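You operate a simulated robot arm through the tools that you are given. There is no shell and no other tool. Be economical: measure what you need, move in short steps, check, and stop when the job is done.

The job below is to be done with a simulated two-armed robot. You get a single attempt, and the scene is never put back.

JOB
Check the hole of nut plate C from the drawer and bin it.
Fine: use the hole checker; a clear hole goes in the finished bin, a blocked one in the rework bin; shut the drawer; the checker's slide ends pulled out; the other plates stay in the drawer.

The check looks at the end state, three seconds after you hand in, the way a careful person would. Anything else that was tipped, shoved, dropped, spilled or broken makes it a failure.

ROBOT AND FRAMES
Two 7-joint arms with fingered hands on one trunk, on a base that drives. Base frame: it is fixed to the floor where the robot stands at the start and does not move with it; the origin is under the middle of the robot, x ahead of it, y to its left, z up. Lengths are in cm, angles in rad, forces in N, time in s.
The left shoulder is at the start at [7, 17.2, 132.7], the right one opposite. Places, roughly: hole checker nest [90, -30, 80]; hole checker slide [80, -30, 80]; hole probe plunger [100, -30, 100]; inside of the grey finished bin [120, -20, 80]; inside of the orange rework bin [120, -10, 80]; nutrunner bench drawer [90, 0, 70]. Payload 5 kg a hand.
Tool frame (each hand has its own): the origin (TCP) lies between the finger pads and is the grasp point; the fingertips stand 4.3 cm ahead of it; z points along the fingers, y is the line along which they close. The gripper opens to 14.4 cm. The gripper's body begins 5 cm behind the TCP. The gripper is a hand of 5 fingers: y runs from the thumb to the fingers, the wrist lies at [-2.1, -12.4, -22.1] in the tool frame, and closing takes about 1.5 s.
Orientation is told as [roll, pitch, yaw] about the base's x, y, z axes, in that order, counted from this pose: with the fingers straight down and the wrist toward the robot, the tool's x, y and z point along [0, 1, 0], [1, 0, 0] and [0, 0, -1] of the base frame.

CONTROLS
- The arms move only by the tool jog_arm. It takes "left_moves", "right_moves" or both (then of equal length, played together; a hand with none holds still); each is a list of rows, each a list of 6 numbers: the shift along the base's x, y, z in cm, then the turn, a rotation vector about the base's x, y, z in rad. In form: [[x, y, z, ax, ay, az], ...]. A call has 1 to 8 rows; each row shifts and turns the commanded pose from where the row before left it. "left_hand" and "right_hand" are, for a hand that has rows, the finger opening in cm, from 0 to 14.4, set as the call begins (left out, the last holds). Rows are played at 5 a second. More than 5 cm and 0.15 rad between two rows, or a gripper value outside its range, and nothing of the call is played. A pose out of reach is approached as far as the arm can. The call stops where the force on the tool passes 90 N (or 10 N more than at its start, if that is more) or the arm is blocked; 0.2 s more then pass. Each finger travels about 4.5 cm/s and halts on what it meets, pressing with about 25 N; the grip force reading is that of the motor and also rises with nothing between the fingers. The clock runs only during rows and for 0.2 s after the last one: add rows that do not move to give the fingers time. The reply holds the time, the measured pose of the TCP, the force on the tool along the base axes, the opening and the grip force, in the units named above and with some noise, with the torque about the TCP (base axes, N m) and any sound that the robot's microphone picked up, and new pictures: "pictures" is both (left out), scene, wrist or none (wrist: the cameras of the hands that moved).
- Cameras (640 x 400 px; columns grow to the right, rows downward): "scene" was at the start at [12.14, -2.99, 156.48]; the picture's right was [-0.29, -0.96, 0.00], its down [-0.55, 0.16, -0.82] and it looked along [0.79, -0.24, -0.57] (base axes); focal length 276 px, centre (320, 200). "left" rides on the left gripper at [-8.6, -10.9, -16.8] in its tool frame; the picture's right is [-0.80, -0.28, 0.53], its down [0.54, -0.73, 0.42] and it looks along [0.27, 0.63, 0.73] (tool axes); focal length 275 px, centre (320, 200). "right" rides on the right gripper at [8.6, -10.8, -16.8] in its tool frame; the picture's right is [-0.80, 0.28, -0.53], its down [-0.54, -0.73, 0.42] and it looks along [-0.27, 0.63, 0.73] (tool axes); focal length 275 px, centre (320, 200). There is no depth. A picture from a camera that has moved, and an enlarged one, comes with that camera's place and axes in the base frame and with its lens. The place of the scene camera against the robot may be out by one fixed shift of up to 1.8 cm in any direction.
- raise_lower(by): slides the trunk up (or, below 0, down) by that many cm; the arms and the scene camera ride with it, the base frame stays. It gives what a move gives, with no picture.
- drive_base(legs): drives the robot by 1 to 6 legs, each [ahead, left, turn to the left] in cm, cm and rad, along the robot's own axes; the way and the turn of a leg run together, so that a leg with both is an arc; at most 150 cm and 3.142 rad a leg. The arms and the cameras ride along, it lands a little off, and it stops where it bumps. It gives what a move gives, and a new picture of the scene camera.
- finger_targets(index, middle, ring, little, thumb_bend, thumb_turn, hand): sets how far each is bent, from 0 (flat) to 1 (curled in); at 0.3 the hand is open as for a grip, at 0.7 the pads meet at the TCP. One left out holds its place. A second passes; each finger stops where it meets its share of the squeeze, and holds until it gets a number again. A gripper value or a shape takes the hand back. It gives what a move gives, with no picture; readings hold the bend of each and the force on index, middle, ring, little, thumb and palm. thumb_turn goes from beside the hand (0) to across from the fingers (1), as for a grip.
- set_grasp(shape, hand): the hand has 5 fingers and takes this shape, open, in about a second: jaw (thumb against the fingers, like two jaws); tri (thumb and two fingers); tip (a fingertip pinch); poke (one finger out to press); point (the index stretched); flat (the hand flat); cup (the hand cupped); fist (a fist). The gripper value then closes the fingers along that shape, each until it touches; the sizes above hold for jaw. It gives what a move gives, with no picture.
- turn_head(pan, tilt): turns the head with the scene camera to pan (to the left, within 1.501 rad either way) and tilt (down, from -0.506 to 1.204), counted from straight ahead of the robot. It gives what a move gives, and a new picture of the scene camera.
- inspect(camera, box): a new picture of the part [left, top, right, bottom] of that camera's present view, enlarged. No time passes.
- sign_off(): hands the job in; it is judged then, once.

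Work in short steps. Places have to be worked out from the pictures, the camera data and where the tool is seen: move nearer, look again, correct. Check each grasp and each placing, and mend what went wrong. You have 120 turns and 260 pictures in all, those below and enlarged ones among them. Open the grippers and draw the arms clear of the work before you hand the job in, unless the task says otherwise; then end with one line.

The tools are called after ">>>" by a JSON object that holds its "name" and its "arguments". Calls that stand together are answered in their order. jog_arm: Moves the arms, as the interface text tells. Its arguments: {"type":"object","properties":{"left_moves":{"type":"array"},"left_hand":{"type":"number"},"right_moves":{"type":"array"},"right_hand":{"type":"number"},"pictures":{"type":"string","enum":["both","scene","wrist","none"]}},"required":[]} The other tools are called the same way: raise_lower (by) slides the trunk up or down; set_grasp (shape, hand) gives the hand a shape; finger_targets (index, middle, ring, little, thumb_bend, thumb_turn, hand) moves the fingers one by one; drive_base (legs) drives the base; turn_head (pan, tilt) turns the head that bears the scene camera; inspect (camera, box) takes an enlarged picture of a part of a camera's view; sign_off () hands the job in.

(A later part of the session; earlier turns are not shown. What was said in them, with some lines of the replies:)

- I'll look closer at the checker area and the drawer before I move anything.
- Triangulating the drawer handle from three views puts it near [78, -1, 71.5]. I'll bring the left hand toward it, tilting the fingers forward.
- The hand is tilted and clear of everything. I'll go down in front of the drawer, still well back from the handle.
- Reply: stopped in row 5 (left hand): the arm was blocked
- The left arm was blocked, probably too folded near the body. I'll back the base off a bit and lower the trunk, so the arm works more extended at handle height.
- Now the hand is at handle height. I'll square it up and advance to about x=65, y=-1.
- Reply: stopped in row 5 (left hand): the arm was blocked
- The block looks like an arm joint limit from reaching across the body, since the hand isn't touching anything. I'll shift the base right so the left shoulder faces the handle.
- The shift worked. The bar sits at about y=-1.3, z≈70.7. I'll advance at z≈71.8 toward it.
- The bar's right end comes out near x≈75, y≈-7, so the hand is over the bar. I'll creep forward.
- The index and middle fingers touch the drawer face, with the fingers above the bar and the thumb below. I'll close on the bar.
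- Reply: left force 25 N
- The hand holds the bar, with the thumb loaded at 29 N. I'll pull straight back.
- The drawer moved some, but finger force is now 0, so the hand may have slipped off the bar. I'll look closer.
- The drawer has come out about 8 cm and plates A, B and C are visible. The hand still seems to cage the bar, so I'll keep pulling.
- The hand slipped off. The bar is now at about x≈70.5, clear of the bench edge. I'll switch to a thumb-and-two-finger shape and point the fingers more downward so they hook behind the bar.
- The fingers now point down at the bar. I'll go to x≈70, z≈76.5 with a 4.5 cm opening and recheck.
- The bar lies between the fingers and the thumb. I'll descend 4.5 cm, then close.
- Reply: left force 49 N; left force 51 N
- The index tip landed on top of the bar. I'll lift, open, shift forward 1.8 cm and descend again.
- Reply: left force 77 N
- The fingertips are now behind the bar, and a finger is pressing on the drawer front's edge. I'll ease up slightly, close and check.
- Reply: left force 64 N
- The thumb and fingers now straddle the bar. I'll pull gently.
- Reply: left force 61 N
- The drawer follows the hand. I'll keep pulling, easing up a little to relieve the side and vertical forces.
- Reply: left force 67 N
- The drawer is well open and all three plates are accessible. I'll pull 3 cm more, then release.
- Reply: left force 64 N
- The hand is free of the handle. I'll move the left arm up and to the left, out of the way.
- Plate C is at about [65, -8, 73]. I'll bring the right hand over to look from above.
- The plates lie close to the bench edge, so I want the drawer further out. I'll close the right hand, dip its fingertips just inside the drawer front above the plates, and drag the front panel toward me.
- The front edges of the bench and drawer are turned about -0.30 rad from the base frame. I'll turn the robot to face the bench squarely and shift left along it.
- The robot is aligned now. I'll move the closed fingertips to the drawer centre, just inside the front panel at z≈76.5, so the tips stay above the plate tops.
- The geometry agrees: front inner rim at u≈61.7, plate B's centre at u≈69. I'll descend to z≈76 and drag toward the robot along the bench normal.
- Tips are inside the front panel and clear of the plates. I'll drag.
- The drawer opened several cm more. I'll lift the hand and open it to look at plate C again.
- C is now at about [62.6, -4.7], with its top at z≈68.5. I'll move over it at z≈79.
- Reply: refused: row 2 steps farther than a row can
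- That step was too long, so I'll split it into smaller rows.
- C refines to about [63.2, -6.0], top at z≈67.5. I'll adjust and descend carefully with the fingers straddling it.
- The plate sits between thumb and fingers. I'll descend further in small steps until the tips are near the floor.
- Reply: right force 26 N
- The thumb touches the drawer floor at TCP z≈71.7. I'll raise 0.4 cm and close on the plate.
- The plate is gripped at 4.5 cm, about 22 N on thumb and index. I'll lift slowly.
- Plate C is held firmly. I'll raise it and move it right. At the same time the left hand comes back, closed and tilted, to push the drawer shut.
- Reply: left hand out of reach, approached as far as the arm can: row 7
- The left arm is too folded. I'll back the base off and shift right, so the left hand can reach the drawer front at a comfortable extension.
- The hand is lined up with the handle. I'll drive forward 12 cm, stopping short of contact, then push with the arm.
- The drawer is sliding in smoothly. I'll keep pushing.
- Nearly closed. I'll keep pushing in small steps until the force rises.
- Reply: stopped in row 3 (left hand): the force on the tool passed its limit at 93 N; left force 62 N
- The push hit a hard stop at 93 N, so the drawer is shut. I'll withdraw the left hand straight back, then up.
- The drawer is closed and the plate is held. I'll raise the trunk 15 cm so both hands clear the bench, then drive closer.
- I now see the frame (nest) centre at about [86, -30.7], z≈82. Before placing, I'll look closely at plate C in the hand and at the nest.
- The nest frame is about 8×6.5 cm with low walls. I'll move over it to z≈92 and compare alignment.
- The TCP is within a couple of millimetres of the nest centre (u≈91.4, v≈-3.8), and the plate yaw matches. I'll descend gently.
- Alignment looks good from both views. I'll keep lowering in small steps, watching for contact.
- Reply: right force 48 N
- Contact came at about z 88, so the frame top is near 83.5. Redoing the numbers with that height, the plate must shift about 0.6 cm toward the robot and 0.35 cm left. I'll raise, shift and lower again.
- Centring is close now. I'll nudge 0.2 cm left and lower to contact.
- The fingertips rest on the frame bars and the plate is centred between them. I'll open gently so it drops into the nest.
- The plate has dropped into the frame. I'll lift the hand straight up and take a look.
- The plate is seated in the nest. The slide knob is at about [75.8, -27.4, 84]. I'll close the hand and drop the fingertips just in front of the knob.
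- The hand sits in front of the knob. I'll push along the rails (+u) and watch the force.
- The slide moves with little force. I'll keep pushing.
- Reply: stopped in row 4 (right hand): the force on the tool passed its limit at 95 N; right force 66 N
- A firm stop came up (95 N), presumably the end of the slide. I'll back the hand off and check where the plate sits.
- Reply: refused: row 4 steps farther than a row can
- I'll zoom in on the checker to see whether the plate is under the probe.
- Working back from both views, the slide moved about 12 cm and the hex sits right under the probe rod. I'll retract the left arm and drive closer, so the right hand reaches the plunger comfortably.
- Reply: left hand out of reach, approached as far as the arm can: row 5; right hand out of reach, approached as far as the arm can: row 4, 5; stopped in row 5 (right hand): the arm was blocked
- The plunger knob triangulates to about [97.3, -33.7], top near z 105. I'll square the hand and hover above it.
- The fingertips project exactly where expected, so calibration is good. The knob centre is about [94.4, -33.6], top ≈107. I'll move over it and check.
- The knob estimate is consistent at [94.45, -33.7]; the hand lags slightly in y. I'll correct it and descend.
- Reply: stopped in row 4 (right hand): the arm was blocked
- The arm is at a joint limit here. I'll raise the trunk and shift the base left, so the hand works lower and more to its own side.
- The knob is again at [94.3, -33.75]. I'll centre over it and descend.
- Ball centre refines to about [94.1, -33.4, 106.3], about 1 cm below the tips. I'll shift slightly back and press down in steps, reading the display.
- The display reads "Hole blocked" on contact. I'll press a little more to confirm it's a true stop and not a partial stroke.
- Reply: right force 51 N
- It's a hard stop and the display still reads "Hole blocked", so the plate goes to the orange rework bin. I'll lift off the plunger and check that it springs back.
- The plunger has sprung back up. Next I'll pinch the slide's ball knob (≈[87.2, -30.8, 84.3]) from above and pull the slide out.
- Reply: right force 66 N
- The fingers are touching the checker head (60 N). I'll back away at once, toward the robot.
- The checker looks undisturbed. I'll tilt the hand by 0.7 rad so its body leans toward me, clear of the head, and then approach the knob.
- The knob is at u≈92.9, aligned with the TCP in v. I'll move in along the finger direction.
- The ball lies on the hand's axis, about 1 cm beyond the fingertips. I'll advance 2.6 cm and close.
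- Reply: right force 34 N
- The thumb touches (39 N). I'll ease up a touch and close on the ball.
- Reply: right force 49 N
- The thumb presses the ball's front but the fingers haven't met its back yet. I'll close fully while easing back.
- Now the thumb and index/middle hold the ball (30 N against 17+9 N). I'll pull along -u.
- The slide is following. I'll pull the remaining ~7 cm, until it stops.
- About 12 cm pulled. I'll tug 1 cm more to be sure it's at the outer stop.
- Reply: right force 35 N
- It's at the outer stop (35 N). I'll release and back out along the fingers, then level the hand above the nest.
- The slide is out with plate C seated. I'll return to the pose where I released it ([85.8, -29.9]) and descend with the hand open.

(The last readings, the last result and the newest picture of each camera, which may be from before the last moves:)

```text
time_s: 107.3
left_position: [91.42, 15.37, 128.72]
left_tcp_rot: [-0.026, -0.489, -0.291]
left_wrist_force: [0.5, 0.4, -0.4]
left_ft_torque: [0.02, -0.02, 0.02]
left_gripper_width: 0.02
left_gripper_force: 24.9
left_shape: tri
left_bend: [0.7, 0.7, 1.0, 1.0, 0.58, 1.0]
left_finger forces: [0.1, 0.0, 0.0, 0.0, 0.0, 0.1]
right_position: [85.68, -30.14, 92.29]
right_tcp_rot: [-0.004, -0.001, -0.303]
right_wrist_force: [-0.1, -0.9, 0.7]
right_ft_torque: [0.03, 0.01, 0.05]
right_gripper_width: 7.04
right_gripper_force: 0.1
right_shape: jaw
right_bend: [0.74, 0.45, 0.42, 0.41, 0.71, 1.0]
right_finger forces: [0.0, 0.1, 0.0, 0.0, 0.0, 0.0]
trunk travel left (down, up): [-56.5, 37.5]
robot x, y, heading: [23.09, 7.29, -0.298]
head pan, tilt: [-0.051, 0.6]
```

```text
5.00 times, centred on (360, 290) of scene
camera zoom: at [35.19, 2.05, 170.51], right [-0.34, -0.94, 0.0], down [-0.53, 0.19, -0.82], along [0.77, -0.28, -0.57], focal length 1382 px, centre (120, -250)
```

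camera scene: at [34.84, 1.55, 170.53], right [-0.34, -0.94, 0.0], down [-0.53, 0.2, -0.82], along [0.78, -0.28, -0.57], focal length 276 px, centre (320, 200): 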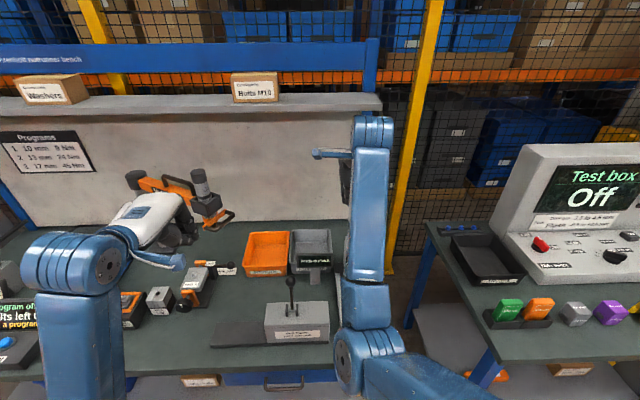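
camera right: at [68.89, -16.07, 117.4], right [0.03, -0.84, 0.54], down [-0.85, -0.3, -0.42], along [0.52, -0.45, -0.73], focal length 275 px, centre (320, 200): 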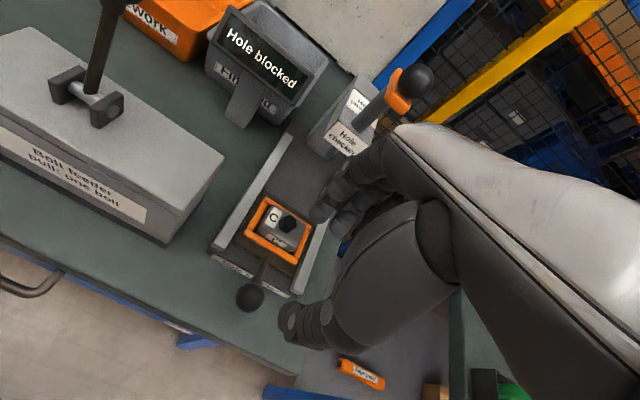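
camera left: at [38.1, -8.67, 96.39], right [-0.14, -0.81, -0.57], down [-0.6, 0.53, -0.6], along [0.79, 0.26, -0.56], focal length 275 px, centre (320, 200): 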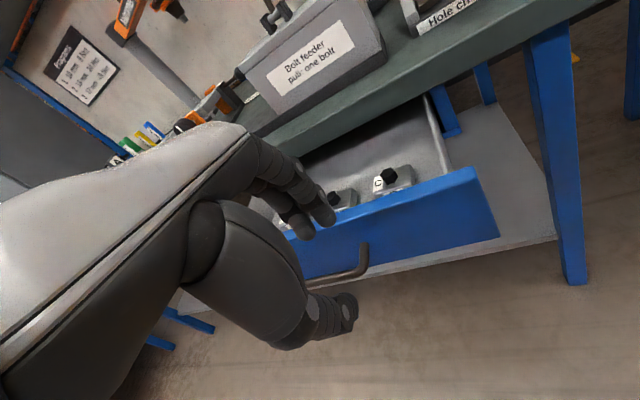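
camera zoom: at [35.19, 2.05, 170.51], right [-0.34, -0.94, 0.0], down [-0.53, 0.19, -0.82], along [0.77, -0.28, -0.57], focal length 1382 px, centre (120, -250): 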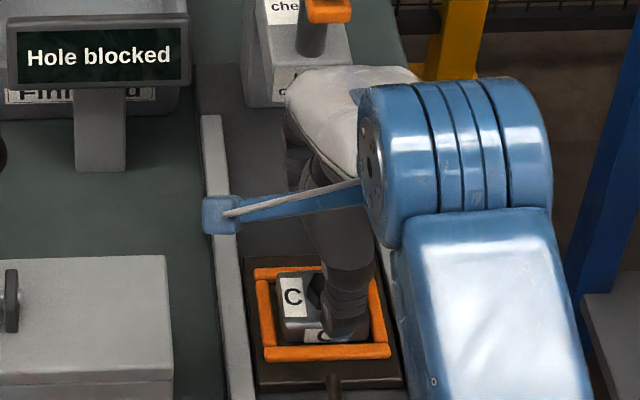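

The plate is centred under the hand. I'll descend to z≈88 and grip.

>>> {"name": "jog_arm", "arguments": {"right_moves": [[0.1, 0.1, -1.5, 0, 0, 0], [0, 0, -1.5, 0, 0, 0], [0, 0, -1, 0, 0, 0], [0, 0, -0.5, 0, 0, 0]], "right_hand": 7, "pictures": "none"}}

>>> {"name": "inspect", "arguments": {"camera": "right", "box": [180, 150, 440, 370]}}

```text
time_s: 108.3
left_position: [91.23, 15.5, 128.99]
left_tcp_rot: [-0.025, -0.49, -0.29]
left_wrist_force: [-1.0, -0.6, -0.2]
left_ft_torque: [-0.03, 0.01, -0.01]
left_gripper_width: 0.0
left_gripper_force: 24.4
left_shape: tri
left_bend: [0.7, 0.7, 1.0, 1.0, 0.58, 1.0]
left_finger forces: [0.0, 0.1, 0.0, 0.1, 0.1, 0.1]
right_position: [85.65, -29.83, 88.28]
right_tcp_rot: [-0.006, -0.009, -0.303]
right_wrist_force: [-0.2, 1.1, 10.8]
right_ft_torque: [0.18, 0.48, -0.01]
right_gripper_width: 7.07
right_gripper_force: 0.1
right_shape: jaw
right_bend: [0.74, 0.45, 0.42, 0.41, 0.71, 1.0]
right_finger forces: [0.1, 0.0, 0.0, 0.0, 10.7, 0.0]
trunk travel left (down, up): [-56.5, 37.5]
robot x, y, heading: [23.3, 7.19, -0.3]
head pan, tilt: [-0.051, 0.6]
```

```text
1.82 times, centred on (310, 260) of right
camera zoom: at [77.97, -18.43, 105.04], right [0.03, -0.84, 0.54], down [-0.85, -0.3, -0.43], along [0.52, -0.45, -0.73], focal length 500 px, centre (338, 91)
```

zoom: 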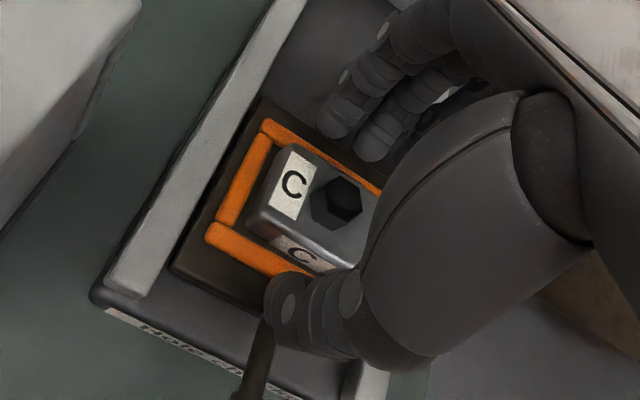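

The thumb rests on the front bar. I'll lift 0.2 and close on the plate.

>>> {"name": "jog_arm", "arguments": {"right_moves": [[0, 0, 0.2, 0, 0, 0], [0, 0, 0, 0, 0, 0], [0, 0, 0, 0, 0, 0], [0, 0, 0, 0, 0, 0], [0, 0, 0, 0, 0, 0], [0, 0, 0, 0, 0, 0]], "right_hand": 2, "pictures": "none"}}

>>> {"name": "jog_arm", "arguments": {"right_moves": [[0, 0, 1, 0, 0, 0], [0, 0, 1.5, 0, 0, 0], [-0.5, 0.15, 1.5, 0, 0, 0]], "right_hand": 2, "pictures": "none"}}

>>> {"name": "inspect", "arguments": {"camera": "right", "box": [180, 150, 440, 370]}}

```text
time_s: 109.7
left_position: [91.23, 15.36, 128.69]
left_tcp_rot: [-0.023, -0.489, -0.291]
left_wrist_force: [0.1, 0.0, -0.6]
left_ft_torque: [0.0, 0.0, -0.04]
left_gripper_width: 0.0
left_gripper_force: 25.3
left_shape: tri
left_bend: [0.7, 0.7, 1.0, 1.0, 0.58, 1.0]
left_finger forces: [0.1, 0.1, 0.0, 0.0, 0.0, 0.0]
right_position: [85.77, -29.99, 88.2]
right_tcp_rot: [-0.005, -0.003, -0.303]
right_wrist_force: [-1.7, 0.7, -0.6]
right_ft_torque: [-0.05, 0.04, 0.02]
right_gripper_width: 4.01
right_gripper_force: 24.3
right_shape: jaw
right_bend: [0.74, 0.55, 0.57, 0.54, 0.74, 1.0]
right_finger forces: [12.2, 6.3, 2.6, 0.0, 21.8, 0.1]
trunk travel left (down, up): [-56.5, 37.5]
robot x, y, heading: [23.15, 6.99, -0.301]
head pan, tilt: [-0.051, 0.6]
```

```text
time_s: 110.5
left_position: [91.14, 15.46, 128.76]
left_tcp_rot: [-0.023, -0.488, -0.291]
left_wrist_force: [-0.4, -0.1, 0.0]
left_ft_torque: [-0.03, -0.03, -0.01]
left_gripper_width: 0.0
left_gripper_force: 25.1
left_shape: tri
left_bend: [0.7, 0.7, 1.0, 1.0, 0.58, 1.0]
left_finger forces: [0.0, 0.0, 0.0, 0.1, 0.0, 0.1]
right_position: [85.14, -29.81, 92.16]
right_tcp_rot: [-0.004, -0.005, -0.304]
right_wrist_force: [-0.8, -0.3, -3.0]
right_ft_torque: [0.03, 0.01, 0.01]
right_gripper_width: 3.99
right_gripper_force: 25.0
right_shape: jaw
right_bend: [0.74, 0.55, 0.58, 0.54, 0.74, 1.0]
right_finger forces: [13.1, 6.6, 2.5, 0.0, 21.4, 0.1]
trunk travel left (down, up): [-56.5, 37.5]
robot x, y, heading: [23.42, 6.84, -0.3]
head pan, tilt: [-0.051, 0.6]
```

```text
1.82 times, centred on (310, 260) of right
camera zoom: at [77.53, -18.3, 109.06], right [0.03, -0.84, 0.54], down [-0.85, -0.3, -0.42], along [0.52, -0.45, -0.73], focal length 500 px, centre (338, 91)
```

zoom: 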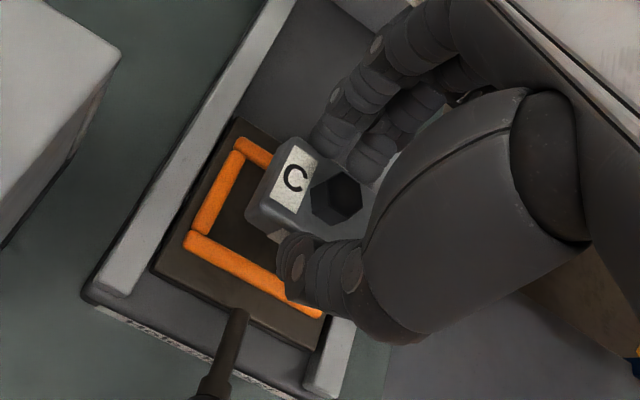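

Plate C is held again. I'll raise it well above the feeder lever (its top is about z 102) and bring the left arm in.

>>> {"name": "jog_arm", "arguments": {"right_moves": [[-0.5, 0.15, 3, 0, 0, 0], [-0.5, 0.15, 3, 0, 0, 0], [0, 0, 3, 0, 0, 0], [0, 0, 3, 0, 0, 0], [0, 0, 3, 0, 0, 0], [0, 0, 3, 0, 0, 0], [0, 0, 3, 0, 0, 0], [0, 0, 2, 0, 0, 0]], "left_moves": [[-2.5, 0.8, -1, 0, 0, 0], [-2.5, 0.8, -1, 0, 0, 0], [-2.5, 0.8, -1, 0, 0, 0], [-2.5, 0.8, -1, 0, 0, 0], [-2.5, 0.8, -1, 0, 0, 0], [-2.5, 0.8, -1, 0, 0, 0], [0, 0, 0, 0, 0, 0], [0, 0, 0, 0, 0, 0]], "right_hand": 2, "pictures": "scene"}}

```text
time_s: 112.3
left_position: [88.99, 19.1, 119.28]
left_tcp_rot: [-0.025, -0.489, -0.292]
left_wrist_force: [-0.7, -0.5, 0.0]
left_ft_torque: [-0.03, -0.01, 0.01]
left_gripper_width: 0.01
left_gripper_force: 25.0
left_shape: tri
left_bend: [0.7, 0.7, 1.0, 1.0, 0.58, 1.0]
left_finger forces: [0.1, 0.0, 0.1, 0.0, 0.0, 0.1]
left hand out of reach, approached as far as the arm can: row 1, 2, 3, 4, 5, 6
right_position: [84.32, -29.5, 115.15]
right_tcp_rot: [-0.004, -0.003, -0.304]
right_wrist_force: [0.3, -0.6, -3.3]
right_ft_torque: [0.05, -0.04, 0.03]
right_gripper_width: 3.97
right_gripper_force: 25.2
right_shape: jaw
right_bend: [0.74, 0.55, 0.58, 0.54, 0.75, 1.0]
right_finger forces: [13.2, 6.6, 2.3, 0.0, 21.2, 0.0]
trunk travel left (down, up): [-56.5, 37.5]
robot x, y, heading: [23.38, 6.76, -0.299]
head pan, tilt: [-0.051, 0.6]
camera scene: at [35.05, 2.12, 170.52], right [-0.34, -0.94, 0.0], down [-0.53, 0.19, -0.82], along [0.78, -0.28, -0.57], focal length 276 px, centre (320, 200)
```

scene: 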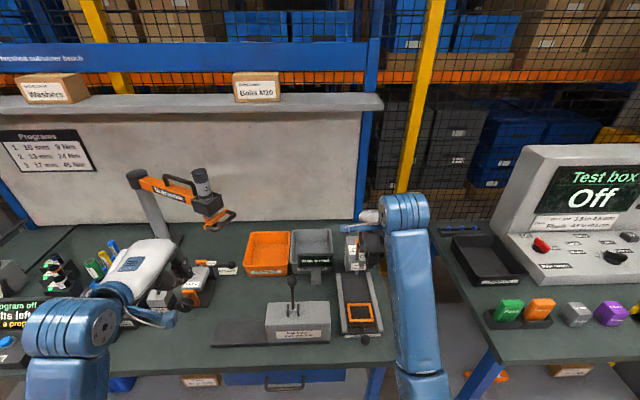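

The rework bin's inside centre is about u≈120, v≈30. I'll drive left 20 cm and forward 11 cm so the right arm can reach it.

>>> {"name": "drive_base", "arguments": {"legs": [[0, 20, 0], [11, 0, 0]]}}

>>> {"name": "inspect", "arguments": {"camera": "right", "box": [0, 0, 640, 400]}}

```text
time_s: 114.7
left_position: [105.37, 35.23, 119.32]
left_tcp_rot: [-0.027, -0.49, -0.292]
left_wrist_force: [-0.2, 0.1, -0.1]
left_ft_torque: [-0.03, -0.02, 0.0]
left_gripper_width: 0.0
left_gripper_force: 24.6
left_shape: tri
left_bend: [0.7, 0.7, 1.0, 1.0, 0.58, 1.0]
left_finger forces: [0.0, 0.1, 0.0, 0.1, 0.1, 0.0]
right_position: [100.51, -13.33, 115.21]
right_tcp_rot: [-0.005, -0.002, -0.305]
right_wrist_force: [0.2, 0.7, -2.8]
right_ft_torque: [-0.05, 0.05, 0.0]
right_gripper_width: 3.97
right_gripper_force: 25.2
right_shape: jaw
right_bend: [0.74, 0.55, 0.58, 0.54, 0.75, 1.0]
right_finger forces: [13.3, 6.5, 2.3, 0.1, 21.4, 0.0]
trunk travel left (down, up): [-56.5, 37.5]
robot x, y, heading: [39.76, 22.91, -0.3]
head pan, tilt: [-0.051, 0.6]
camera scene: at [51.32, 18.34, 170.54], right [-0.34, -0.94, 0.0], down [-0.53, 0.19, -0.83], along [0.78, -0.28, -0.56], focal length 276 px, centre (320, 200)
```

scene: 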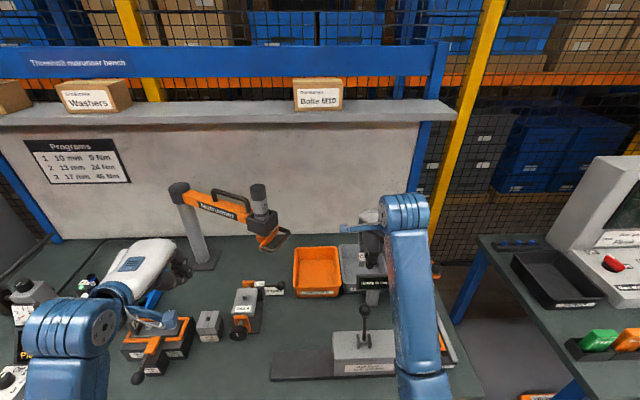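

```text
1.00 times, centred on (320, 200) of right (not enlarged: the box is as wide or as high as the picture)
camera zoom: at [92.84, -1.87, 132.03], right [0.03, -0.84, 0.54], down [-0.85, -0.3, -0.42], along [0.52, -0.45, -0.73], focal length 275 px, centre (320, 200)
```

zoom: 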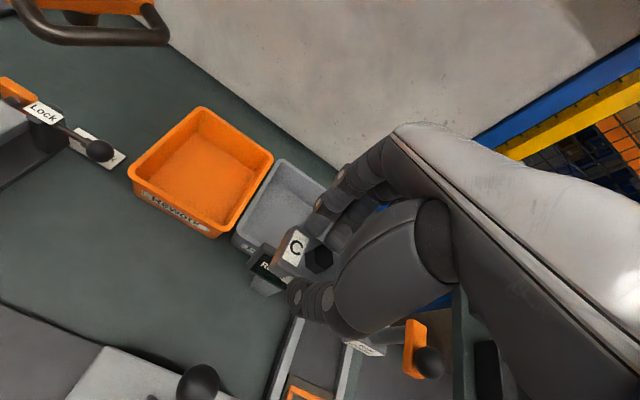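

The nutrunner handle is near v≈44, clear of the path. The bin floor centre is at about [125.3, -5.9]. I'll move over the bin at height.

>>> {"name": "jog_arm", "arguments": {"right_moves": [[4, 1.2, 0, 0, 0, 0], [4, 1.2, 0, 0, 0, 0], [4, 1.2, 0, 0, 0, 0], [4, 1.2, 0, 0, 0, 0], [4, 1.2, 0, 0, 0, 0], [3.5, 1.2, 0, 0, 0, 0]], "right_hand": 2, "pictures": "both"}}

```text
time_s: 116.1
left_position: [105.62, 35.16, 119.26]
left_tcp_rot: [-0.026, -0.487, -0.291]
left_wrist_force: [0.8, 0.1, 0.8]
left_ft_torque: [0.0, -0.02, -0.02]
left_gripper_width: 0.0
left_gripper_force: 24.5
left_shape: tri
left_bend: [0.7, 0.7, 1.0, 1.0, 0.58, 1.0]
left_finger forces: [0.0, 0.0, 0.0, 0.0, 0.0, 0.0]
right_position: [124.32, -6.29, 115.04]
right_tcp_rot: [-0.006, -0.001, -0.304]
right_wrist_force: [0.8, -0.6, -3.9]
right_ft_torque: [0.01, 0.03, 0.01]
right_gripper_width: 3.95
right_gripper_force: 25.3
right_shape: jaw
right_bend: [0.74, 0.55, 0.58, 0.54, 0.75, 1.0]
right_finger forces: [13.4, 6.7, 2.1, 0.0, 21.5, 0.1]
trunk travel left (down, up): [-56.5, 37.5]
robot x, y, heading: [39.87, 23.14, -0.306]
head pan, tilt: [-0.051, 0.6]
camera scene: at [51.62, 18.25, 170.5], right [-0.34, -0.94, 0.0], down [-0.53, 0.19, -0.82], along [0.77, -0.28, -0.57], focal length 276 px, centre (320, 200)
camera right: at [116.65, 5.2, 131.8], right [0.03, -0.84, 0.54], down [-0.86, -0.3, -0.42], along [0.52, -0.45, -0.73], focal length 275 px, centre (320, 200)
```

scene: 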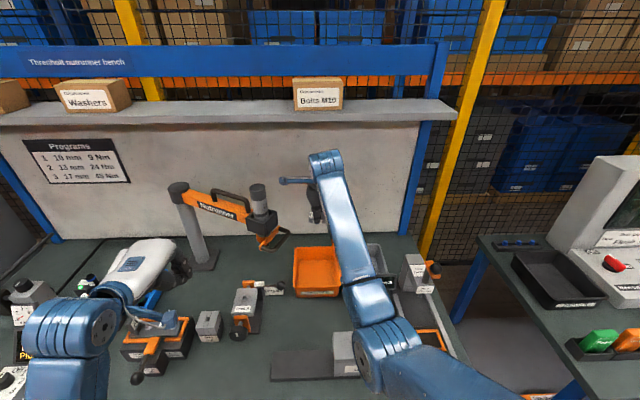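
right: 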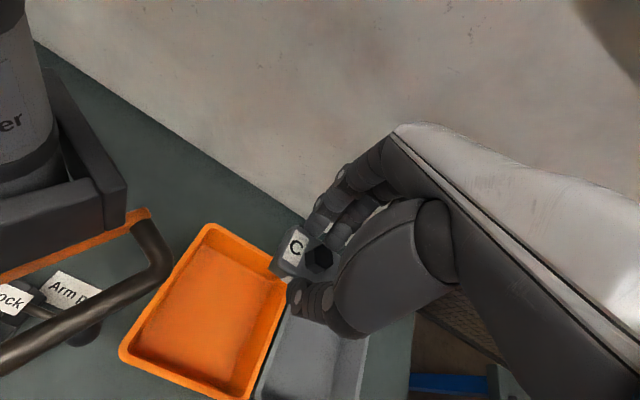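

I'm over the bin. I'll shift slightly and descend into it in stages.

>>> {"name": "jog_arm", "arguments": {"right_moves": [[-0.4, 0.5, -3, 0, 0, 0], [0, 0, -3, 0, 0, 0], [0, 0, -3, 0, 0, 0], [0, 0, -3, 0, 0, 0], [0, 0, -3, 0, 0, 0], [0, 0, -2, 0, 0, 0]], "right_hand": 2, "pictures": "both"}}

```text
time_s: 117.5
left_position: [105.41, 34.88, 119.34]
left_tcp_rot: [-0.023, -0.488, -0.293]
left_wrist_force: [0.0, 0.2, 0.2]
left_ft_torque: [0.03, 0.02, 0.0]
left_gripper_width: 0.0
left_gripper_force: 24.6
left_shape: tri
left_bend: [0.7, 0.7, 1.0, 1.0, 0.58, 1.0]
left_finger forces: [0.0, 0.1, 0.0, 0.0, 0.1, 0.0]
right_position: [123.63, -5.89, 98.14]
right_tcp_rot: [-0.006, -0.003, -0.304]
right_wrist_force: [1.0, -0.7, -2.7]
right_ft_torque: [-0.01, 0.03, 0.02]
right_gripper_width: 3.95
right_gripper_force: 24.8
right_shape: jaw
right_bend: [0.74, 0.55, 0.58, 0.54, 0.75, 1.0]
right_finger forces: [13.4, 6.8, 2.1, 0.0, 21.2, 0.0]
trunk travel left (down, up): [-56.5, 37.5]
robot x, y, heading: [39.58, 23.28, -0.299]
head pan, tilt: [-0.051, 0.6]
camera scene: at [51.42, 18.16, 170.52], right [-0.34, -0.94, 0.0], down [-0.53, 0.19, -0.82], along [0.77, -0.28, -0.57], focal length 276 px, centre (320, 200)
camera right: at [115.98, 5.62, 114.9], right [0.03, -0.84, 0.54], down [-0.85, -0.3, -0.42], along [0.52, -0.45, -0.73], focal length 275 px, centre (320, 200)
```

scene: 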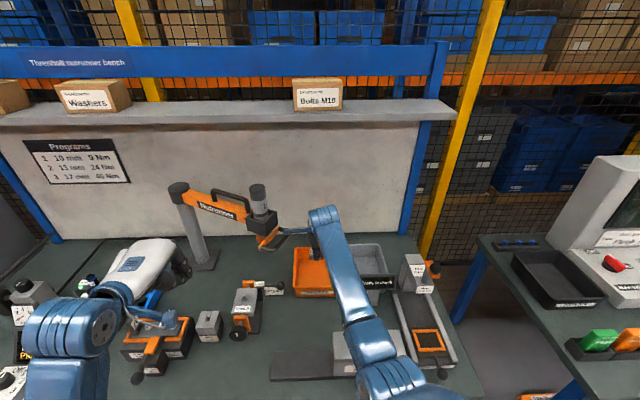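
right: 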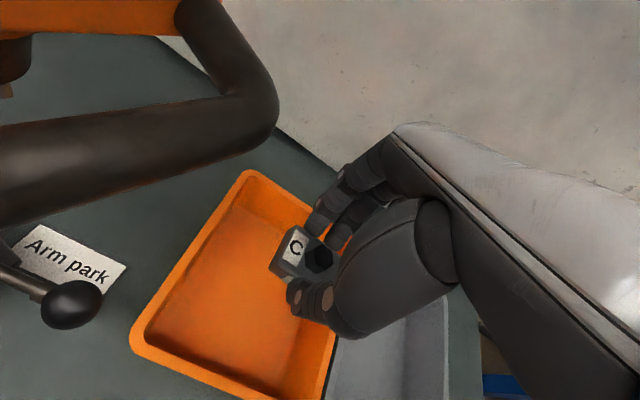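

The arm's side rod looks near the nutrunner handle, so I'll check the clearance before going lower.

>>> {"name": "inspect", "arguments": {"camera": "scene", "box": [240, 180, 400, 300]}}

```text
3.33 times, centred on (320, 240) of scene
camera zoom: at [51.42, 18.16, 170.52], right [-0.34, -0.94, 0.0], down [-0.53, 0.19, -0.82], along [0.77, -0.28, -0.57], focal length 921 px, centre (320, 67)
```

zoom: 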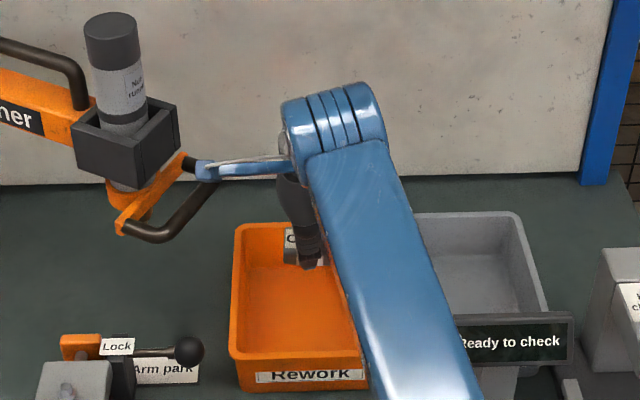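

In depth, the rod is about 20 cm in front of the handle, so it's clear. The plate projects to the bin's floor centre. I'll descend the last 9.5 cm.

>>> {"name": "jog_arm", "arguments": {"right_moves": [[0, 0, -2.5, 0, 0, 0], [0, 0, -2.5, 0, 0, 0], [0, 0, -2.5, 0, 0, 0], [0, 0, -1.2, 0, 0, 0]], "right_hand": 2, "pictures": "wrist"}}

>>> {"name": "inspect", "arguments": {"camera": "scene", "box": [240, 200, 400, 320]}}

```text
time_s: 118.5
left_position: [105.48, 34.97, 119.2]
left_tcp_rot: [-0.026, -0.488, -0.291]
left_wrist_force: [0.1, -0.1, -0.4]
left_ft_torque: [-0.01, 0.0, -0.01]
left_gripper_width: 0.01
left_gripper_force: 25.9
left_shape: tri
left_bend: [0.7, 0.7, 1.0, 1.0, 0.58, 1.0]
left_finger forces: [0.0, 0.1, 0.0, 0.0, 0.0, 0.0]
right_position: [123.68, -5.83, 89.51]
right_tcp_rot: [-0.006, -0.002, -0.305]
right_wrist_force: [0.2, -0.7, -3.0]
right_ft_torque: [0.0, -0.01, 0.01]
right_gripper_width: 3.94
right_gripper_force: 25.4
right_shape: jaw
right_bend: [0.74, 0.55, 0.58, 0.54, 0.75, 1.0]
right_finger forces: [13.1, 6.9, 1.8, 0.1, 21.4, 0.1]
trunk travel left (down, up): [-56.5, 37.5]
robot x, y, heading: [39.35, 22.9, -0.297]
head pan, tilt: [-0.051, 0.6]
camera right: at [115.99, 5.68, 106.23], right [0.03, -0.84, 0.54], down [-0.85, -0.3, -0.42], along [0.52, -0.45, -0.73], focal length 275 px, centre (320, 200)
```

right: 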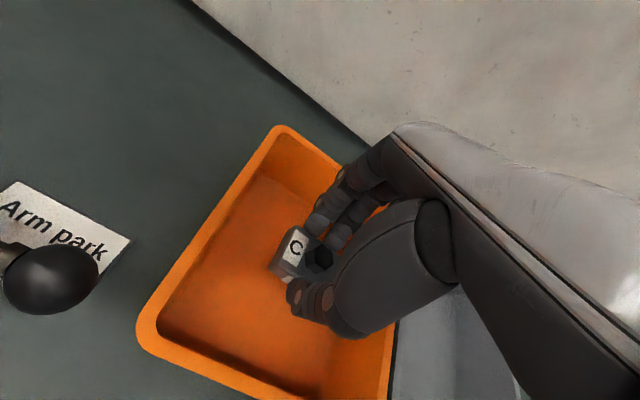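

```text
3.33 times, centred on (320, 260) of scene
camera zoom: at [51.46, 18.18, 170.52], right [-0.34, -0.94, 0.0], down [-0.53, 0.19, -0.82], along [0.77, -0.28, -0.57], focal length 921 px, centre (320, 0)
```

zoom: 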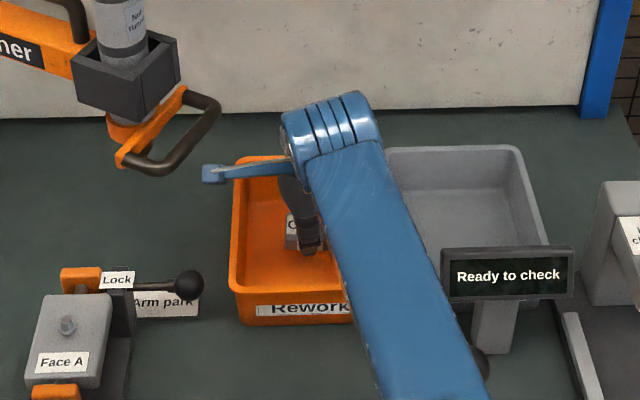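

It's inside the bin and centred. I'll lower the last bit until contact.

>>> {"name": "jog_arm", "arguments": {"right_moves": [[0, 0, -0.8, 0, 0, 0], [0, 0, -0.8, 0, 0, 0], [0, 0, -0.6, 0, 0, 0]], "right_hand": 2, "pictures": "none"}}

```text
time_s: 119.3
left_position: [105.45, 35.07, 119.28]
left_tcp_rot: [-0.025, -0.488, -0.291]
left_wrist_force: [0.7, 0.2, -0.3]
left_ft_torque: [0.01, -0.03, 0.0]
left_gripper_width: 0.01
left_gripper_force: 25.2
left_shape: tri
left_bend: [0.7, 0.7, 1.0, 1.0, 0.58, 1.0]
left_finger forces: [0.0, 0.1, 0.0, 0.1, 0.1, 0.0]
right_position: [123.74, -5.86, 87.19]
right_tcp_rot: [-0.007, -0.004, -0.305]
right_wrist_force: [-0.3, 0.4, -3.1]
right_ft_torque: [0.01, 0.0, 0.01]
right_gripper_width: 3.96
right_gripper_force: 24.9
right_shape: jaw
right_bend: [0.74, 0.55, 0.58, 0.54, 0.75, 1.0]
right_finger forces: [13.2, 6.8, 1.8, 0.0, 21.4, 0.0]
trunk travel left (down, up): [-56.5, 37.5]
robot x, y, heading: [39.61, 23.07, -0.302]
head pan, tilt: [-0.051, 0.6]
```

>>> {"name": "jog_arm", "arguments": {"right_moves": [[0, 0, -0.6, 0, 0, 0], [0, 0, -0.5, 0, 0, 0], [0, 0, -0.4, 0, 0, 0]], "right_hand": 2, "pictures": "wrist"}}

```text
time_s: 120.1
left_position: [105.45, 35.11, 119.31]
left_tcp_rot: [-0.024, -0.489, -0.292]
left_wrist_force: [0.1, 0.2, 0.3]
left_ft_torque: [0.03, 0.0, 0.04]
left_gripper_width: 0.0
left_gripper_force: 25.1
left_shape: tri
left_bend: [0.7, 0.7, 1.0, 1.0, 0.58, 1.0]
left_finger forces: [0.0, 0.0, 0.0, 0.0, 0.0, 0.1]
right_position: [123.57, -5.64, 85.84]
right_tcp_rot: [-0.005, -0.005, -0.305]
right_wrist_force: [0.4, 0.7, -1.3]
right_ft_torque: [-0.12, -0.01, -0.02]
right_gripper_width: 3.98
right_gripper_force: 25.6
right_shape: jaw
right_bend: [0.74, 0.55, 0.58, 0.54, 0.75, 1.0]
right_finger forces: [13.0, 6.6, 4.3, 0.0, 21.7, 0.0]
trunk travel left (down, up): [-56.5, 37.5]
robot x, y, heading: [39.89, 23.36, -0.3]
head pan, tilt: [-0.051, 0.6]
camera right: at [115.95, 5.74, 102.59], right [0.03, -0.84, 0.54], down [-0.85, -0.3, -0.42], along [0.52, -0.45, -0.73], focal length 275 px, centre (320, 200)
```

right: 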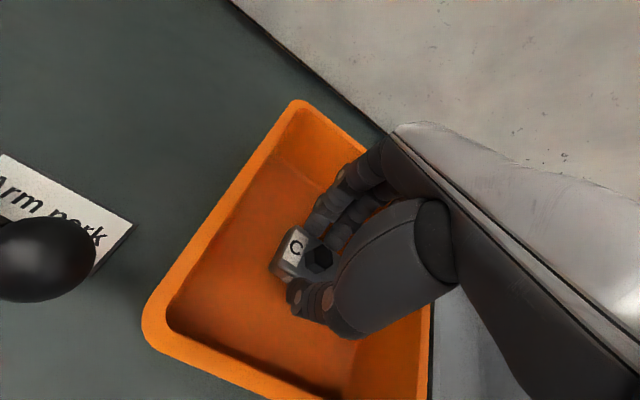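

Force just changed (-1.3 N, with a small torque), so the plate is touching the bin floor. I'll release and lift straight up.

>>> {"name": "jog_arm", "arguments": {"right_moves": [[0, 0, -0.2, 0, 0, 0], [0, 0, 0, 0, 0, 0], [0, 0, 0, 0, 0, 0], [0, 0, 0, 0, 0, 0]], "right_hand": 7, "pictures": "none"}}

>>> {"name": "jog_arm", "arguments": {"right_moves": [[0, 0, 1.5, 0, 0, 0], [0, 0, 3, 0, 0, 0], [0, 0, 4, 0, 0, 0], [0, 0, 4, 0, 0, 0], [0, 0, 4, 0, 0, 0], [0, 0, 4, 0, 0, 0], [0, 0, 4, 0, 0, 0], [0, 0, 3, 0, 0, 0]], "right_hand": 7, "pictures": "wrist"}}

```text
time_s: 121.1
left_position: [105.45, 35.01, 119.33]
left_tcp_rot: [-0.025, -0.489, -0.291]
left_wrist_force: [0.1, -0.3, -1.0]
left_ft_torque: [0.0, 0.04, -0.02]
left_gripper_width: 0.0
left_gripper_force: 25.0
left_shape: tri
left_bend: [0.7, 0.7, 1.0, 1.0, 0.58, 1.0]
left_finger forces: [0.0, 0.0, 0.0, 0.1, 0.0, 0.0]
right_position: [123.65, -5.78, 85.6]
right_tcp_rot: [-0.006, -0.004, -0.307]
right_wrist_force: [0.1, -0.1, -0.4]
right_ft_torque: [0.01, 0.01, 0.0]
right_gripper_width: 6.96
right_gripper_force: 0.1
right_shape: jaw
right_bend: [0.74, 0.45, 0.43, 0.41, 0.71, 1.0]
right_finger forces: [0.0, 0.0, 0.0, 0.0, 0.1, 0.1]
trunk travel left (down, up): [-56.5, 37.5]
robot x, y, heading: [39.4, 22.95, -0.3]
head pan, tilt: [-0.051, 0.6]
```

```text
time_s: 122.9
left_position: [105.39, 35.07, 119.28]
left_tcp_rot: [-0.023, -0.49, -0.291]
left_wrist_force: [0.5, 0.1, -0.6]
left_ft_torque: [0.0, 0.02, -0.01]
left_gripper_width: 0.0
left_gripper_force: 25.2
left_shape: tri
left_bend: [0.7, 0.7, 1.0, 1.0, 0.58, 1.0]
left_finger forces: [0.1, 0.1, 0.1, 0.0, 0.0, 0.0]
right_position: [123.74, -5.81, 113.19]
right_tcp_rot: [-0.005, -0.003, -0.305]
right_wrist_force: [-0.1, 0.4, -0.3]
right_ft_torque: [-0.02, -0.02, -0.01]
right_gripper_width: 6.96
right_gripper_force: 0.1
right_shape: jaw
right_bend: [0.74, 0.45, 0.42, 0.41, 0.71, 1.0]
right_finger forces: [0.0, 0.0, 0.0, 0.1, 0.1, 0.0]
trunk travel left (down, up): [-56.5, 37.5]
robot x, y, heading: [39.56, 23.63, -0.305]
head pan, tilt: [-0.051, 0.6]
camera right: at [115.99, 5.73, 129.92], right [0.03, -0.84, 0.54], down [-0.85, -0.3, -0.42], along [0.52, -0.45, -0.73], focal length 275 px, centre (320, 200)
```

right: 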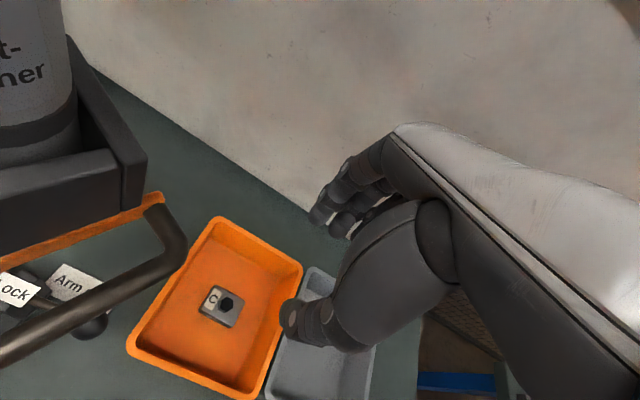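

Plate C lies flat in the rework bin. I'll draw the right arm back the way it came, then back the robot away.

>>> {"name": "jog_arm", "arguments": {"right_moves": [[-4, -1.2, 0.3, 0, 0, 0], [-4, -1.2, 0.3, 0, 0, 0], [-4, -1.2, 0.3, 0, 0, 0], [-4, -1.2, 0.3, 0, 0, 0], [-4, -1.2, 0.3, 0, 0, 0], [-3.5, -1.2, 0.3, 0, 0, 0]], "right_hand": 14, "left_moves": [[0, 0, 0, 0, 0, 0], [0, 0, 0, 0, 0, 0], [0, 0, 0, 0, 0, 0], [0, 0, 0, 0, 0, 0], [0, 0, 0, 0, 0, 0], [0, 0, 0, 0, 0, 0]], "left_hand": 12, "pictures": "none"}}

>>> {"name": "drive_base", "arguments": {"legs": [[-50, 0, 0]]}}

>>> {"name": "inspect", "arguments": {"camera": "scene", "box": [220, 180, 480, 360]}}

```text
time_s: 124.3
left_position: [105.34, 34.93, 119.42]
left_tcp_rot: [-0.023, -0.489, -0.292]
left_wrist_force: [-0.9, -0.1, 0.0]
left_ft_torque: [-0.03, -0.02, -0.01]
left_gripper_width: 11.98
left_gripper_force: 0.1
left_shape: tri
left_bend: [0.26, 0.34, 0.99, 0.99, 0.48, 0.99]
left_finger forces: [0.0, 0.0, 0.1, 0.0, 0.1, 0.0]
right_position: [100.17, -12.97, 114.84]
right_tcp_rot: [-0.005, -0.003, -0.302]
right_wrist_force: [-0.1, -0.3, -0.2]
right_ft_torque: [0.0, -0.02, -0.02]
right_gripper_width: 13.98
right_gripper_force: 0.1
right_shape: jaw
right_bend: [0.31, 0.31, 0.3, 0.3, 0.3, 0.98]
right_finger forces: [0.0, 0.0, 0.0, 0.1, 0.1, 0.1]
trunk travel left (down, up): [-56.5, 37.5]
robot x, y, heading: [39.55, 23.12, -0.303]
head pan, tilt: [-0.051, 0.6]
```

```text
time_s: 127.2
left_position: [57.7, 49.96, 119.29]
left_tcp_rot: [-0.025, -0.49, -0.287]
left_wrist_force: [0.5, 0.2, -0.2]
left_ft_torque: [-0.01, 0.01, -0.05]
left_gripper_width: 11.99
left_gripper_force: 0.1
left_shape: tri
left_bend: [0.26, 0.34, 0.99, 0.99, 0.48, 0.99]
left_finger forces: [0.0, 0.0, 0.0, 0.1, 0.0, 0.1]
right_position: [52.81, 1.91, 114.87]
right_tcp_rot: [-0.005, -0.004, -0.301]
right_wrist_force: [-0.6, 0.2, -0.5]
right_ft_torque: [-0.02, 0.01, 0.01]
right_gripper_width: 13.96
right_gripper_force: 0.0
right_shape: jaw
right_bend: [0.31, 0.31, 0.3, 0.3, 0.3, 0.98]
right_finger forces: [0.0, 0.0, 0.0, 0.0, 0.1, 0.0]
trunk travel left (down, up): [-56.5, 37.5]
robot x, y, heading: [-8.34, 37.35, -0.299]
head pan, tilt: [-0.051, 0.6]
camera scene: at [3.78, 32.88, 170.52], right [-0.34, -0.94, 0.0], down [-0.53, 0.19, -0.82], along [0.78, -0.28, -0.57], focal length 276 px, centre (320, 200)
```

scene: 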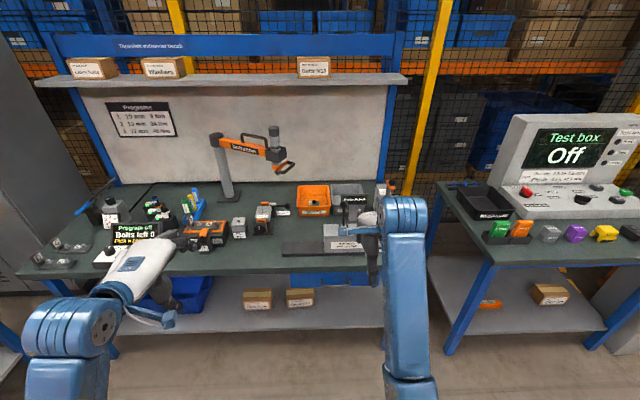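

```text
2.22 times, centred on (350, 270) of scene
camera zoom: at [3.78, 32.88, 170.52], right [-0.34, -0.94, 0.0], down [-0.53, 0.19, -0.82], along [0.78, -0.28, -0.57], focal length 614 px, centre (253, 44)
```

zoom: 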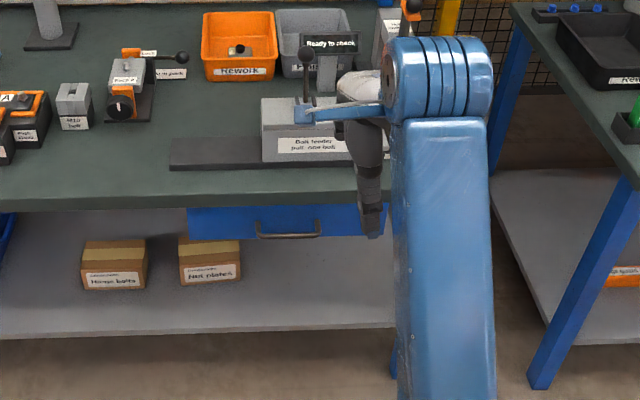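

I'll do a final check of the slide and drawer with the wrist camera and a closer scene view.

>>> {"name": "inspect", "arguments": {"camera": "right", "box": [0, 0, 400, 300]}}

>>> {"name": "inspect", "arguments": {"camera": "scene", "box": [280, 250, 400, 330]}}

```text
1.33 times, centred on (200, 150) of right
camera zoom: at [45.01, 13.37, 131.59], right [0.03, -0.84, 0.54], down [-0.85, -0.31, -0.42], along [0.52, -0.45, -0.73], focal length 367 px, centre (480, 267)
```

zoom: 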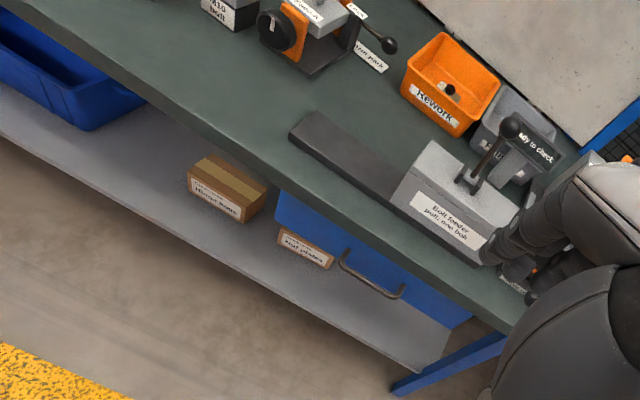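

```text
5.00 times, centred on (340, 290) of scene
camera zoom: at [3.78, 32.88, 170.52], right [-0.34, -0.94, 0.0], down [-0.53, 0.19, -0.82], along [0.78, -0.28, -0.57], focal length 1382 px, centre (220, -250)
```

zoom: 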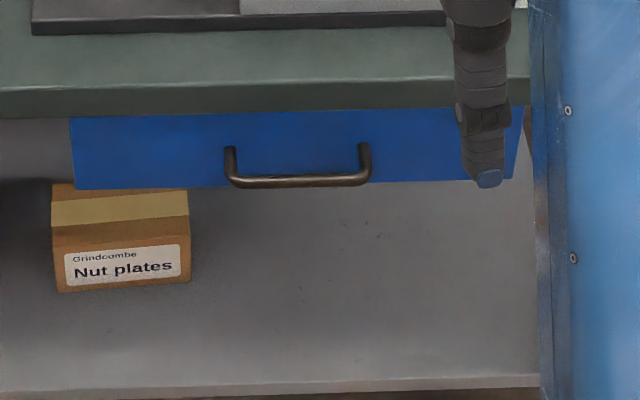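

The drawer is shut. I'll shift the base right for one clear look at the slide.

>>> {"name": "drive_base", "arguments": {"legs": [[0, -45, 0]]}}

>>> {"name": "inspect", "arguments": {"camera": "scene", "box": [200, 170, 400, 310]}}

```text
time_s: 130.0
left_position: [44.54, 6.77, 119.37]
left_tcp_rot: [-0.023, -0.489, -0.291]
left_wrist_force: [-0.8, -0.4, 0.8]
left_ft_torque: [-0.03, 0.0, -0.02]
left_gripper_width: 12.0
left_gripper_force: 0.1
left_shape: tri
left_bend: [0.26, 0.34, 0.99, 0.99, 0.48, 0.99]
left_finger forces: [0.0, 0.1, 0.0, 0.1, 0.0, 0.0]
right_position: [39.39, -41.3, 114.82]
right_tcp_rot: [-0.005, -0.002, -0.301]
right_wrist_force: [1.1, 0.1, -0.4]
right_ft_torque: [-0.03, 0.02, 0.01]
right_gripper_width: 13.98
right_gripper_force: 0.0
right_shape: jaw
right_bend: [0.31, 0.31, 0.3, 0.3, 0.3, 0.98]
right_finger forces: [0.1, 0.0, 0.0, 0.0, 0.1, 0.1]
trunk travel left (down, up): [-56.5, 37.5]
robot x, y, heading: [-21.38, -5.79, -0.295]
head pan, tilt: [-0.051, 0.6]
camera scene: at [-9.5, -10.15, 170.53], right [-0.34, -0.94, 0.0], down [-0.53, 0.19, -0.82], along [0.78, -0.28, -0.57], focal length 276 px, centre (320, 200)
```

scene: 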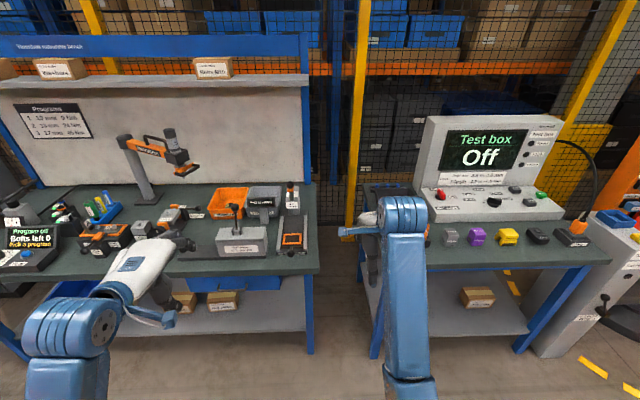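

```text
2.86 times, centred on (300, 240) of scene
camera zoom: at [-9.5, -10.15, 170.53], right [-0.34, -0.94, 0.0], down [-0.53, 0.19, -0.82], along [0.78, -0.28, -0.57], focal length 790 px, centre (377, 86)
```

zoom: 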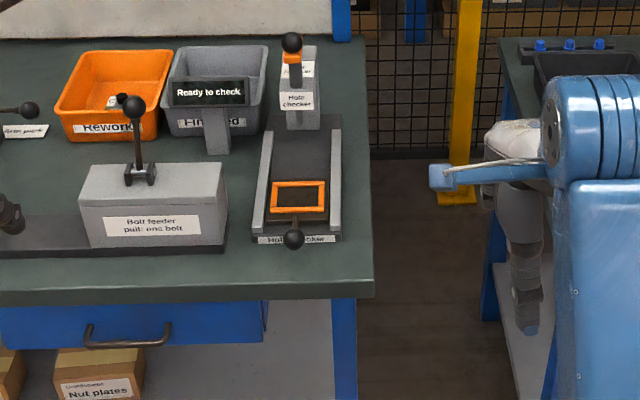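

The slide is out and empty, the plunger is up, the drawer is shut, plate C is in the rework bin and the arms are clear. I'm handing in.

>>> {"name": "sign_off", "arguments": {}}

```text
The job is handed in.
```

Plate C's hole checked as blocked, so it's in the orange rework bin; the drawer is shut with A and B inside, and the checker slide is pulled out.
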